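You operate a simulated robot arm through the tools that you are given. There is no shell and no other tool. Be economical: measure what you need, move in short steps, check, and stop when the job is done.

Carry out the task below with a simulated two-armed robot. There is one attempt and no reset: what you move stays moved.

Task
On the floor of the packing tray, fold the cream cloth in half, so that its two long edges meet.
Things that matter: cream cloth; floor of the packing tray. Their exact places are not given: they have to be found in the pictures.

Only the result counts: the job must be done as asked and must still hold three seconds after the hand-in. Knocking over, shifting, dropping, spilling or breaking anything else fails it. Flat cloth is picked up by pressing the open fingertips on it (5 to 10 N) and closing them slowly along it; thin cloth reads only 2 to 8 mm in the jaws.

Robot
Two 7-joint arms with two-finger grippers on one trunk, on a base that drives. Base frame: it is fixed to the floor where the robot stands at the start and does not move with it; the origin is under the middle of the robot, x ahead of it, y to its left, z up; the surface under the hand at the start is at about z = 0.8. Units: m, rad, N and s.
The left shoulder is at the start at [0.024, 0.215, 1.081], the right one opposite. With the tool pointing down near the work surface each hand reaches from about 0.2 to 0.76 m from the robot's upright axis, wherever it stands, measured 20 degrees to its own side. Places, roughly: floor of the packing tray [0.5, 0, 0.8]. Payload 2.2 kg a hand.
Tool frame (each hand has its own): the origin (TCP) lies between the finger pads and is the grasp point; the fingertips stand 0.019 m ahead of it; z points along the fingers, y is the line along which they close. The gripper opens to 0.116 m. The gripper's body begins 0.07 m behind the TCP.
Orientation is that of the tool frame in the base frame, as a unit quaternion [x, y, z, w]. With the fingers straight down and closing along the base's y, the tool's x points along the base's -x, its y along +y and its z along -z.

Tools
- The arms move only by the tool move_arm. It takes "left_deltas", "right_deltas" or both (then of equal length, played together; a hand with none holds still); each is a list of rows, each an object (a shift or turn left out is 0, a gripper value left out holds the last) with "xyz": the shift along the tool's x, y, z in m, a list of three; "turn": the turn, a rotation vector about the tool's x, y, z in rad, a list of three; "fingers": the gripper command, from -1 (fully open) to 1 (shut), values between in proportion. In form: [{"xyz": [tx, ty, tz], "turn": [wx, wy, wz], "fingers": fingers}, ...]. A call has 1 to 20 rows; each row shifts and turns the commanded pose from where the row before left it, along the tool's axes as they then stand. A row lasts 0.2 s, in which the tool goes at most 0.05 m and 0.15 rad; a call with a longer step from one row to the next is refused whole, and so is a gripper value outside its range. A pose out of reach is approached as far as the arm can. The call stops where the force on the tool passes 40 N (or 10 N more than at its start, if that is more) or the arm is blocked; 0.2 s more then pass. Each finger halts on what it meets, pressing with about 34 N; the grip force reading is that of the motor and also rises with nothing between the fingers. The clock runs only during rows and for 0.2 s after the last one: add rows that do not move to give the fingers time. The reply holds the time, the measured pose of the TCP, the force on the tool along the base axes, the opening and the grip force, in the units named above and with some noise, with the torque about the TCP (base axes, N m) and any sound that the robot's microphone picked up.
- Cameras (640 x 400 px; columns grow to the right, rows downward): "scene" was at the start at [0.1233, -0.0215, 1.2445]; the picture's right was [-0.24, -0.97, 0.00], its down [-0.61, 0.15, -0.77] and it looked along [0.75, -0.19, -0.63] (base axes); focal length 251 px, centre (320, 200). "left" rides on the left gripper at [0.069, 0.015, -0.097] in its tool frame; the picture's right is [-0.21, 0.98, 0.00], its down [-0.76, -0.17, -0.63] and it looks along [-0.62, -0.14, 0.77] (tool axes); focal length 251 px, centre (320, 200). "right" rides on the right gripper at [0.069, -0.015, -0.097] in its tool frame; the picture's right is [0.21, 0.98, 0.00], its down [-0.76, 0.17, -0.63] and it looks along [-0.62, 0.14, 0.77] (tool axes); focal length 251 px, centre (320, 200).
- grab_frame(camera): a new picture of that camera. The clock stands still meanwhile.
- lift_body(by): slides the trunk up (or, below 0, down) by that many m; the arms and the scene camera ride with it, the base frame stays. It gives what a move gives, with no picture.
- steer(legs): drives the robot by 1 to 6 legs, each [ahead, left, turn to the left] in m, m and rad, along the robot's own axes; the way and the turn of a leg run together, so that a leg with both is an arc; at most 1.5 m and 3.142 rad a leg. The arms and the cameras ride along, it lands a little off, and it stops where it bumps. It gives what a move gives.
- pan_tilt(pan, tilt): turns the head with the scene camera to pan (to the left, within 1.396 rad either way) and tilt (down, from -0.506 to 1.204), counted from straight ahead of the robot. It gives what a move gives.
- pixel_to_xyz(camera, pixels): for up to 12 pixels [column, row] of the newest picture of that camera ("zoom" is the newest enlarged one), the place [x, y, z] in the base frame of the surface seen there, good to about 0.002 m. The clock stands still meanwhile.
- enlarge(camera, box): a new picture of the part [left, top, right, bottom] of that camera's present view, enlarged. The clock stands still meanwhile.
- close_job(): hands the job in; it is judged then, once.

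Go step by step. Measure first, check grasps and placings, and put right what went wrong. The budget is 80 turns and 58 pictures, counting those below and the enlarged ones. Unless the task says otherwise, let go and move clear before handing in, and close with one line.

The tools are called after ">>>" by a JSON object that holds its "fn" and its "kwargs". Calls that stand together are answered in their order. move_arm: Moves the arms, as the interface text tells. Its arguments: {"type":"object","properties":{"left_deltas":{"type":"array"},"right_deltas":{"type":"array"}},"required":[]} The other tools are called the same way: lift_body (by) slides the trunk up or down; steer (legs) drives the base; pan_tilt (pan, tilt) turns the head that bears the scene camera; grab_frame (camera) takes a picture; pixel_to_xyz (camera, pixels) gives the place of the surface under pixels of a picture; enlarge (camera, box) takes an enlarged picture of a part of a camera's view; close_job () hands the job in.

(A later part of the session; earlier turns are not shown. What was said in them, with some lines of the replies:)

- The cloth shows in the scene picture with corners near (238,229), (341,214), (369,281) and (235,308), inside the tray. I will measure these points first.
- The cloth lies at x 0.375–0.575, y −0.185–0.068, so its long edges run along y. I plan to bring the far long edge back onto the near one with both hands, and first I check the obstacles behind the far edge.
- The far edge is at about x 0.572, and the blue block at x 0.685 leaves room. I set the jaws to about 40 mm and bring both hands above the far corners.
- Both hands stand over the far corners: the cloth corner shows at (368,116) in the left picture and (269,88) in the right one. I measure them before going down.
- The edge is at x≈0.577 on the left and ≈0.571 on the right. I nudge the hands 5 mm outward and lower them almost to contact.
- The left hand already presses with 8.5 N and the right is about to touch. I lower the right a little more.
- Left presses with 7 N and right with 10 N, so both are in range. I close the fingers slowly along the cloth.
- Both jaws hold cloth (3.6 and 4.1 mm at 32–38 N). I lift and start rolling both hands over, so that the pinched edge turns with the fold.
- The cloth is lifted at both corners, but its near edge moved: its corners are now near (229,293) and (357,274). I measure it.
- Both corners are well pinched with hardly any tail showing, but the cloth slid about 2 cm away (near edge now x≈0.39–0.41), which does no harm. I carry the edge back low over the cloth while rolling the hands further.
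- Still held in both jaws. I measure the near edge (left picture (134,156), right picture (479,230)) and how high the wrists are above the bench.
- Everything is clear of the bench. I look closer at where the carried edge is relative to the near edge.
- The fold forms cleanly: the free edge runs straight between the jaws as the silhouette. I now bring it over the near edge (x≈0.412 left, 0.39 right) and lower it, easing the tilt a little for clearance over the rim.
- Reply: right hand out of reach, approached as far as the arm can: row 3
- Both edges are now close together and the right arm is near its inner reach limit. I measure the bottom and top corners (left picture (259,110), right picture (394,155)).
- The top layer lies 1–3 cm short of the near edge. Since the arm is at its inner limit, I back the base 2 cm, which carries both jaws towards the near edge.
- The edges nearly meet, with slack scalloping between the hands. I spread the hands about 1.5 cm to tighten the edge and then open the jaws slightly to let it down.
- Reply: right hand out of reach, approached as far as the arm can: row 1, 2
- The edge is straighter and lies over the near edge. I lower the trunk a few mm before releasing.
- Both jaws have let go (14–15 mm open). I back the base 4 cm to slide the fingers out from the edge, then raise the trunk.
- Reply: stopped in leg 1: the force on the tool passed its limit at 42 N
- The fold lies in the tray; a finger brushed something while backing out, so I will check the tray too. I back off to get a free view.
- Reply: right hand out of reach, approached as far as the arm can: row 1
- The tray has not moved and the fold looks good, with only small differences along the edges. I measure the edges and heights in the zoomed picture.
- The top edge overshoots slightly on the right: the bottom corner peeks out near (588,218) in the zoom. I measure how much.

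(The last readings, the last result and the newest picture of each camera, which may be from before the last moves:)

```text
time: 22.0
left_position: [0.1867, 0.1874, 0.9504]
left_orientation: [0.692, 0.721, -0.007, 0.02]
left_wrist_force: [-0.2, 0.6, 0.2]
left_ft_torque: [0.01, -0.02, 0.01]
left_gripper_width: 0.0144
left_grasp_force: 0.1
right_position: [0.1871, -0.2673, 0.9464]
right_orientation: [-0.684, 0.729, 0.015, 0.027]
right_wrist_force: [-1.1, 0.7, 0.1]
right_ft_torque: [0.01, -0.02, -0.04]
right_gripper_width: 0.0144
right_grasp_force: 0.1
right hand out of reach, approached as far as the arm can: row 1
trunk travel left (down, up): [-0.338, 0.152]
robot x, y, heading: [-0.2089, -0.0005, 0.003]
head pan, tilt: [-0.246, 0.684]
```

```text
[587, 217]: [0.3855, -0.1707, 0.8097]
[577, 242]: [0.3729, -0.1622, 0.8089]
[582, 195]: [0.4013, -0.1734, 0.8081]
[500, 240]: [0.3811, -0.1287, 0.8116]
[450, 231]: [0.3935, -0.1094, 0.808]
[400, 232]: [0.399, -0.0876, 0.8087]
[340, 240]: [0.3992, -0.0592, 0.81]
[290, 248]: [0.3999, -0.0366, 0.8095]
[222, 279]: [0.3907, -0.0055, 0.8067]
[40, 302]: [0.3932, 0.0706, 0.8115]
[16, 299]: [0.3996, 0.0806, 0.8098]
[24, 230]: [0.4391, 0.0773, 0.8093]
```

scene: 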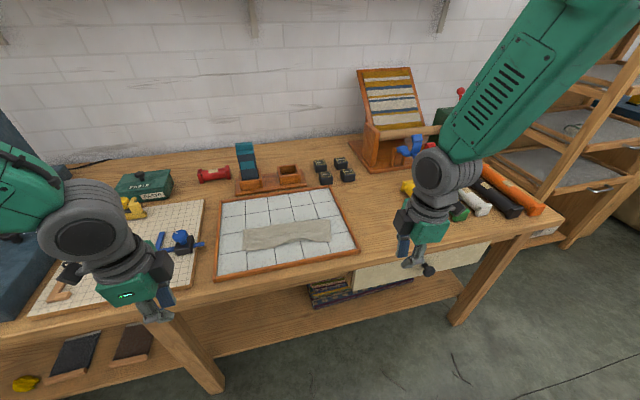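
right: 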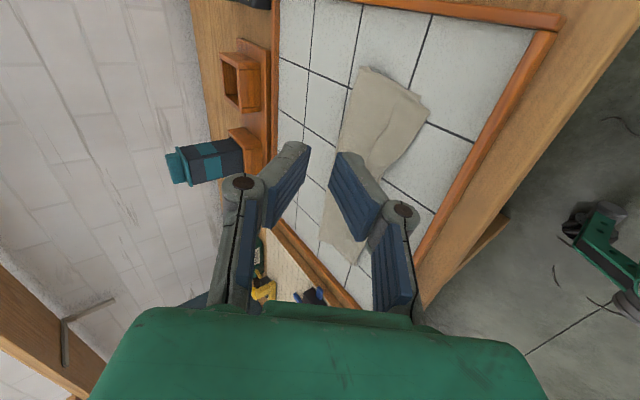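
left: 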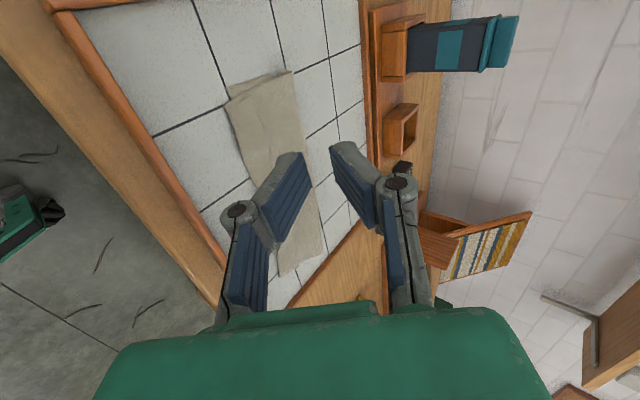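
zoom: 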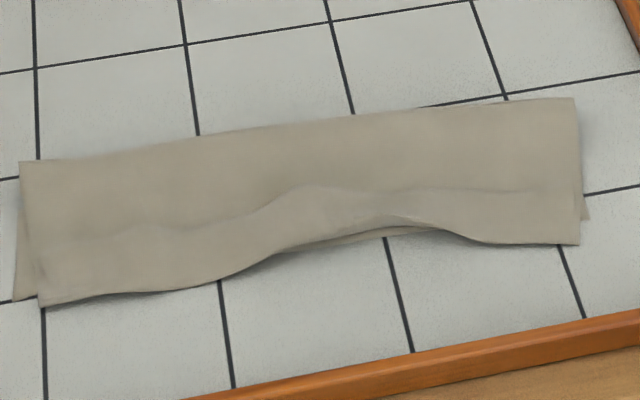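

Mismatches are small: the top overshoots by 13 mm at the right end, 7 mm at the left, and falls about 4 mm short mid-way. I will push the two overshooting ends back with closed fingertips, first positioning above them.

>>> {"fn": "move_arm", "kwargs": {"left_deltas": [{"xyz": [-0.0196, 0.028, 0.0143], "fingers": 1}, {"xyz": [-0.0196, 0.028, 0.0143]}, {"xyz": [-0.0196, 0.028, 0.0143]}, {"xyz": [-0.0196, 0.028, 0.0143]}, {"xyz": [-0.0196, 0.028, 0.0143]}, {"xyz": [-0.0196, 0.028, 0.0143]}, {"xyz": [-0.0196, 0.028, 0.0143]}, {}, {}], "right_deltas": [{"xyz": [-0.0167, -0.026, 0.0137], "fingers": 1}, {"xyz": [-0.0167, -0.026, 0.0137]}, {"xyz": [-0.0167, -0.026, 0.0137]}, {"xyz": [-0.0167, -0.026, 0.0137]}, {"xyz": [-0.0167, -0.026, 0.0137]}, {"xyz": [-0.0167, -0.026, 0.0137]}, {"xyz": [-0.0167, -0.026, 0.0137]}, {}, {}]}}

>>> {"fn": "enlarge", "kwargs": {"camera": "right", "box": [200, 50, 440, 250]}}

>>> {"fn": "enlarge", "kwargs": {"camera": "left", "box": [200, 50, 440, 250]}}

```text
time: 24.0
left_position: [0.3915, 0.0505, 0.8554]
left_orientation: [0.693, 0.721, -0.007, 0.016]
left_wrist_force: [0.1, -0.2, -0.3]
left_ft_torque: [-0.02, 0.02, 0.02]
left_gripper_width: 0.0
left_grasp_force: 28.3
right_position: [0.3799, -0.1614, 0.8591]
right_orientation: [-0.684, 0.729, 0.018, 0.028]
right_wrist_force: [1.5, 0.6, -0.1]
right_ft_torque: [-0.01, 0.01, 0.01]
right_gripper_width: 0.0
right_grasp_force: 27.9
trunk travel left (down, up): [-0.338, 0.152]
robot x, y, heading: [-0.2102, 0.0041, 0.0]
head pan, tilt: [-0.246, 0.684]
```

```text
2.00 times, centred on (320, 150) of right
```

zoom: 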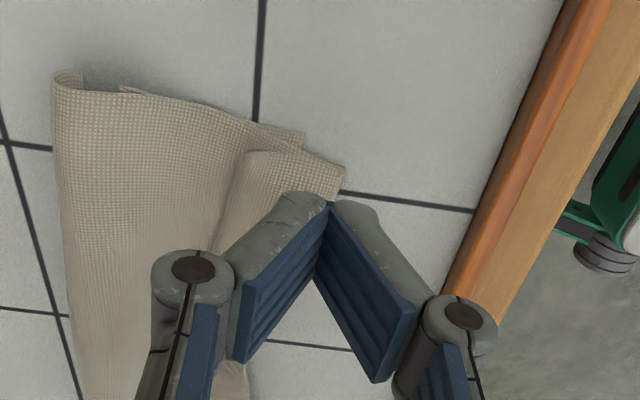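

```text
2.00 times, centred on (320, 150) of left
```

zoom: 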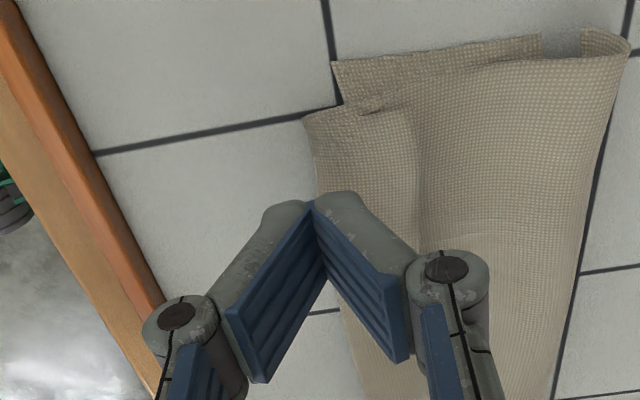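

The overshooting flaps are clear in both pictures. I shift the tips so they catch only the flap's rim and lower them nearly to the floor.

>>> {"fn": "move_arm", "kwargs": {"left_deltas": [{"xyz": [0, -0.01, 0]}, {"xyz": [0, 0, 0.012]}, {"xyz": [0, 0, 0.012]}, {"xyz": [0, 0, 0.002]}, {}], "right_deltas": [{"xyz": [0, 0.013, 0]}, {"xyz": [0, 0, 0.014]}, {"xyz": [0, 0, 0.013]}, {"xyz": [0, 0, 0.002]}, {}]}}

```text
time: 25.2
left_position: [0.3824, 0.0483, 0.8293]
left_orientation: [0.693, 0.721, -0.005, 0.017]
left_wrist_force: [0.1, -0.1, 0.1]
left_ft_torque: [0.01, 0.02, 0.03]
left_gripper_width: 0.0
left_grasp_force: 28.2
right_position: [0.3668, -0.1592, 0.8315]
right_orientation: [-0.684, 0.728, 0.018, 0.029]
right_wrist_force: [-0.2, -0.4, 0.2]
right_ft_torque: [0.01, 0.0, -0.01]
right_gripper_width: 0.0
right_grasp_force: 28.9
trunk travel left (down, up): [-0.338, 0.152]
robot x, y, heading: [-0.2116, 0.0009, 0.001]
head pan, tilt: [-0.246, 0.684]
```

Just above contact. I lower a little further until a light press shows.

>>> {"fn": "move_arm", "kwargs": {"left_deltas": [{"xyz": [0, 0, 0.0015]}, {}], "right_deltas": [{"xyz": [0, 0, 0.003]}, {}]}}

```text
time: 25.8
left_position: [0.3809, 0.0469, 0.8291]
left_orientation: [0.693, 0.721, -0.006, 0.017]
left_wrist_force: [0.1, 0.1, 0.7]
left_ft_torque: [0.0, 0.02, 0.0]
left_gripper_width: 0.0
left_grasp_force: 28.2
right_position: [0.3662, -0.158, 0.8291]
right_orientation: [-0.684, 0.729, 0.018, 0.029]
right_wrist_force: [-0.1, -0.7, -0.7]
right_ft_torque: [-0.01, 0.0, -0.01]
right_gripper_width: 0.0
right_grasp_force: 29.0
trunk travel left (down, up): [-0.338, 0.152]
robot x, y, heading: [-0.2107, 0.0011, 0.003]
head pan, tilt: [-0.246, 0.684]
```

>>> {"fn": "move_arm", "kwargs": {"left_deltas": [{"xyz": [0, 0, 0.0012]}, {}], "right_deltas": [{"xyz": [0, 0, 0.0012]}, {}]}}

```text
time: 26.4
left_position: [0.3811, 0.0475, 0.8279]
left_orientation: [0.693, 0.721, -0.005, 0.017]
left_wrist_force: [0.4, -0.4, 0.2]
left_ft_torque: [-0.01, -0.01, 0.02]
left_gripper_width: 0.0002
left_grasp_force: 28.5
right_position: [0.3666, -0.1588, 0.828]
right_orientation: [-0.684, 0.728, 0.017, 0.03]
right_wrist_force: [-0.4, -0.8, 4.9]
right_ft_torque: [-0.02, -0.04, -0.04]
right_gripper_width: 0.0
right_grasp_force: 28.5
trunk travel left (down, up): [-0.338, 0.152]
robot x, y, heading: [-0.2115, -0.0003, 0.006]
head pan, tilt: [-0.246, 0.684]
```

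The right tip presses with 5 N. I press the left 1 mm more and drag both flaps inward: right 12 mm, left 7 mm, each also slightly outward along y.

>>> {"fn": "move_arm", "kwargs": {"left_deltas": [{"xyz": [0, 0, 0.0012]}, {}, {"xyz": [0.002, 0.002, 0]}, {"xyz": [0.002, 0.002, 0]}, {"xyz": [0.001, 0.002, 0]}, {"xyz": [0, 0.001, 0]}, {}, {}], "right_deltas": [{}, {}, {"xyz": [0.001, -0.003, 0]}, {"xyz": [0.001, -0.003, 0]}, {"xyz": [0.001, -0.003, 0]}, {"xyz": [0.001, -0.003, 0]}, {}, {}]}}

>>> {"fn": "enlarge", "kwargs": {"camera": "right", "box": [200, 50, 440, 250]}}

>>> {"fn": "enlarge", "kwargs": {"camera": "left", "box": [200, 50, 440, 250]}}

```text
time: 28.2
left_position: [0.3879, 0.0527, 0.8287]
left_orientation: [0.693, 0.721, -0.006, 0.017]
left_wrist_force: [0.3, 0.6, 0.1]
left_ft_torque: [-0.01, 0.02, -0.01]
left_gripper_width: 0.0001
left_grasp_force: 27.8
right_position: [0.3772, -0.1613, 0.8278]
right_orientation: [-0.685, 0.728, 0.017, 0.029]
right_wrist_force: [-3.4, 1.5, 14.9]
right_ft_torque: [-0.06, -0.03, 0.0]
right_gripper_width: 0.0001
right_grasp_force: 28.4
trunk travel left (down, up): [-0.338, 0.152]
robot x, y, heading: [-0.2124, -0.0038, 0.007]
head pan, tilt: [-0.246, 0.684]
```

```text
2.00 times, centred on (320, 150) of right
```

zoom: 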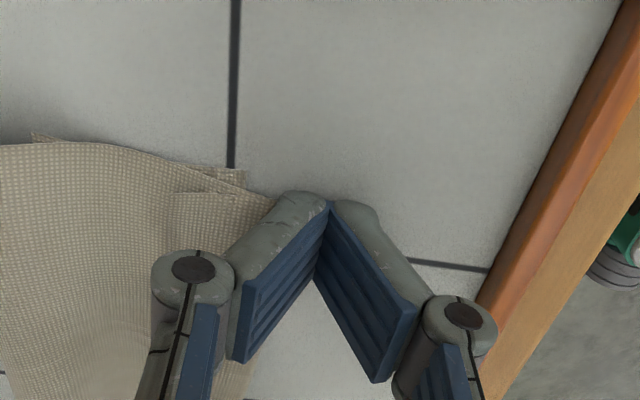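

```text
2.00 times, centred on (320, 150) of left
```

zoom: 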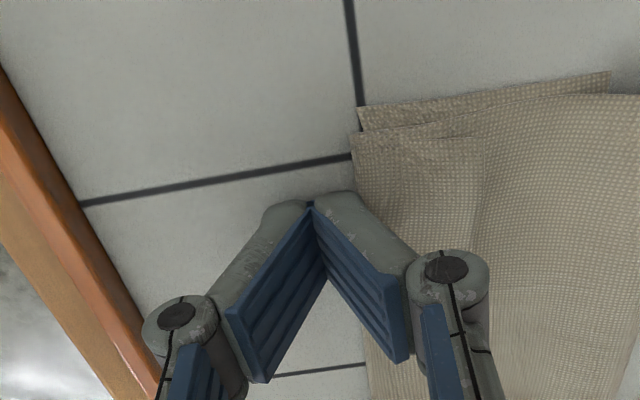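

The left corner now nearly matches and the right has moved in. I lift both hands and back off for a check.

>>> {"fn": "move_arm", "kwargs": {"left_deltas": [{"xyz": [0, 0, -0.02]}, {"xyz": [0, 0, -0.04]}, {"xyz": [0.03, -0.03, 0]}, {"xyz": [0.03, -0.03, 0]}, {"xyz": [0.03, -0.03, 0]}, {"xyz": [0.03, -0.03, 0]}, {}], "right_deltas": [{"xyz": [0, 0, -0.02]}, {"xyz": [0, 0, -0.04]}, {"xyz": [0.03, 0.03, 0]}, {"xyz": [0.03, 0.03, 0]}, {"xyz": [0.03, 0.03, 0]}, {"xyz": [0.03, 0.03, 0]}, {}]}}

>>> {"fn": "grab_frame", "kwargs": {"camera": "scene"}}

>>> {"fn": "enlarge", "kwargs": {"camera": "scene", "box": [240, 210, 340, 260]}}

```text
time: 29.8
left_position: [0.2584, 0.1672, 0.8808]
left_orientation: [0.693, 0.721, -0.005, 0.017]
left_wrist_force: [-0.2, 0.5, 1.1]
left_ft_torque: [0.04, 0.02, 0.02]
left_gripper_width: 0.0
left_grasp_force: 28.5
right_position: [0.2519, -0.2798, 0.8737]
right_orientation: [-0.683, 0.729, 0.017, 0.03]
right_wrist_force: [0.4, 0.2, -0.7]
right_ft_torque: [0.0, 0.02, -0.01]
right_gripper_width: 0.0001
right_grasp_force: 28.4
trunk travel left (down, up): [-0.338, 0.152]
robot x, y, heading: [-0.2098, 0.0004, -0.003]
head pan, tilt: [-0.246, 0.684]
```

```text
18 pictures are left
```

scene: 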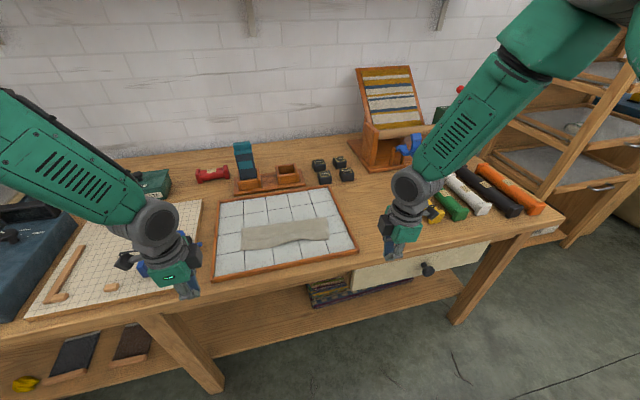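

```text
6.40 times, centred on (290, 235) of scene
```

zoom: 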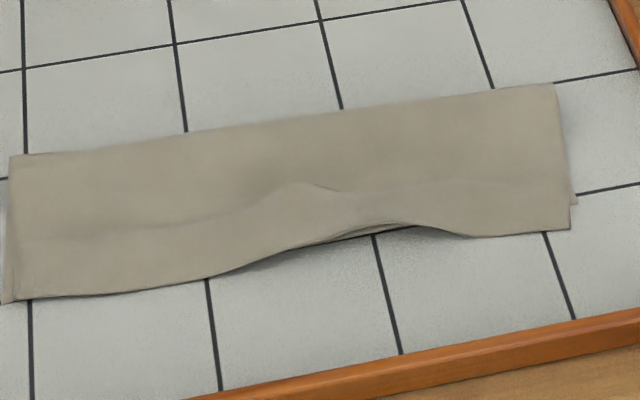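

The left end now matches well. I measure the remaining right-end mismatch.

>>> {"fn": "pixel_to_xyz", "kwargs": {"camera": "zoom", "pixels": [[575, 203], [568, 227], [500, 234], [450, 229], [405, 226], [340, 238], [290, 252], [210, 277], [100, 294], [8, 301], [550, 88], [300, 120]]}}

```text
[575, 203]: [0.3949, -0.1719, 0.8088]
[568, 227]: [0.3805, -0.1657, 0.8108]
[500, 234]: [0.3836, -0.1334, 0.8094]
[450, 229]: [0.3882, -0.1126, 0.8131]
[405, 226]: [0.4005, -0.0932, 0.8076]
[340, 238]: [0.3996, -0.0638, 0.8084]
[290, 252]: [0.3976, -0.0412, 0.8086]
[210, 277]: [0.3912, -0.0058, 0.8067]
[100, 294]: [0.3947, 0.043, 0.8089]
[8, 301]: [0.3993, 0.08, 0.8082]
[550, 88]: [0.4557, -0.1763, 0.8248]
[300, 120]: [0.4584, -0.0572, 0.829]
```

The edges meet within a few mm over most of the length, about 14 mm at worst at the right corner. I raise the hands clear and check the neighbouring things once before handing in.

>>> {"fn": "lift_body", "kwargs": {"by": 0.1}}

>>> {"fn": "steer", "kwargs": {"legs": [[-0.15, 0, 0]]}}

>>> {"fn": "grab_frame", "kwargs": {"camera": "scene"}}

```text
time: 31.2
left_position: [0.2585, 0.1668, 0.9803]
left_orientation: [0.692, 0.721, -0.005, 0.016]
left_wrist_force: [0.4, 0.4, 0.4]
left_ft_torque: [-0.03, 0.02, 0.02]
left_gripper_width: 0.0
left_grasp_force: 28.1
right_position: [0.2515, -0.2797, 0.9739]
right_orientation: [-0.684, 0.729, 0.018, 0.029]
right_wrist_force: [-0.2, 0.3, 0.8]
right_ft_torque: [0.01, -0.02, 0.0]
right_gripper_width: 0.0
right_grasp_force: 28.2
trunk travel left (down, up): [-0.438, 0.052]
robot x, y, heading: [-0.2106, -0.0003, 0.005]
head pan, tilt: [-0.246, 0.684]
```

```text
time: 32.5
left_position: [0.1095, 0.1666, 0.9803]
left_orientation: [0.692, 0.721, -0.007, 0.017]
left_wrist_force: [-0.9, 0.2, -0.4]
left_ft_torque: [0.03, 0.0, -0.02]
left_gripper_width: 0.0002
left_grasp_force: 28.5
right_position: [0.1031, -0.2799, 0.9732]
right_orientation: [-0.684, 0.728, 0.018, 0.03]
right_wrist_force: [0.0, 0.2, -0.1]
right_ft_torque: [0.02, 0.03, 0.01]
right_gripper_width: 0.0002
right_grasp_force: 28.7
trunk travel left (down, up): [-0.438, 0.052]
robot x, y, heading: [-0.3626, -0.0004, 0.003]
head pan, tilt: [-0.246, 0.684]
```

```text
16 pictures are left
```

scene: 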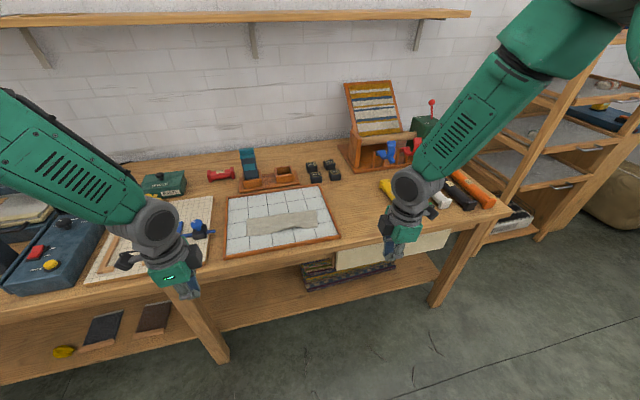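

The tray (225–340, 185–258), the blue tool, the caddy and the other things all appear where they were, and the folded cloth lies in the tray with both hands clear. I hand in.

>>> {"fn": "close_job", "kwargs": {}}

```text
The job is handed in.
```

The cream cloth is folded in half on the tray floor and handed in. The long edges meet within about 1 cm over most of their length, but the top layer overshoots by about 14 mm at the right corner; one attempt to correct that moved both layers together.
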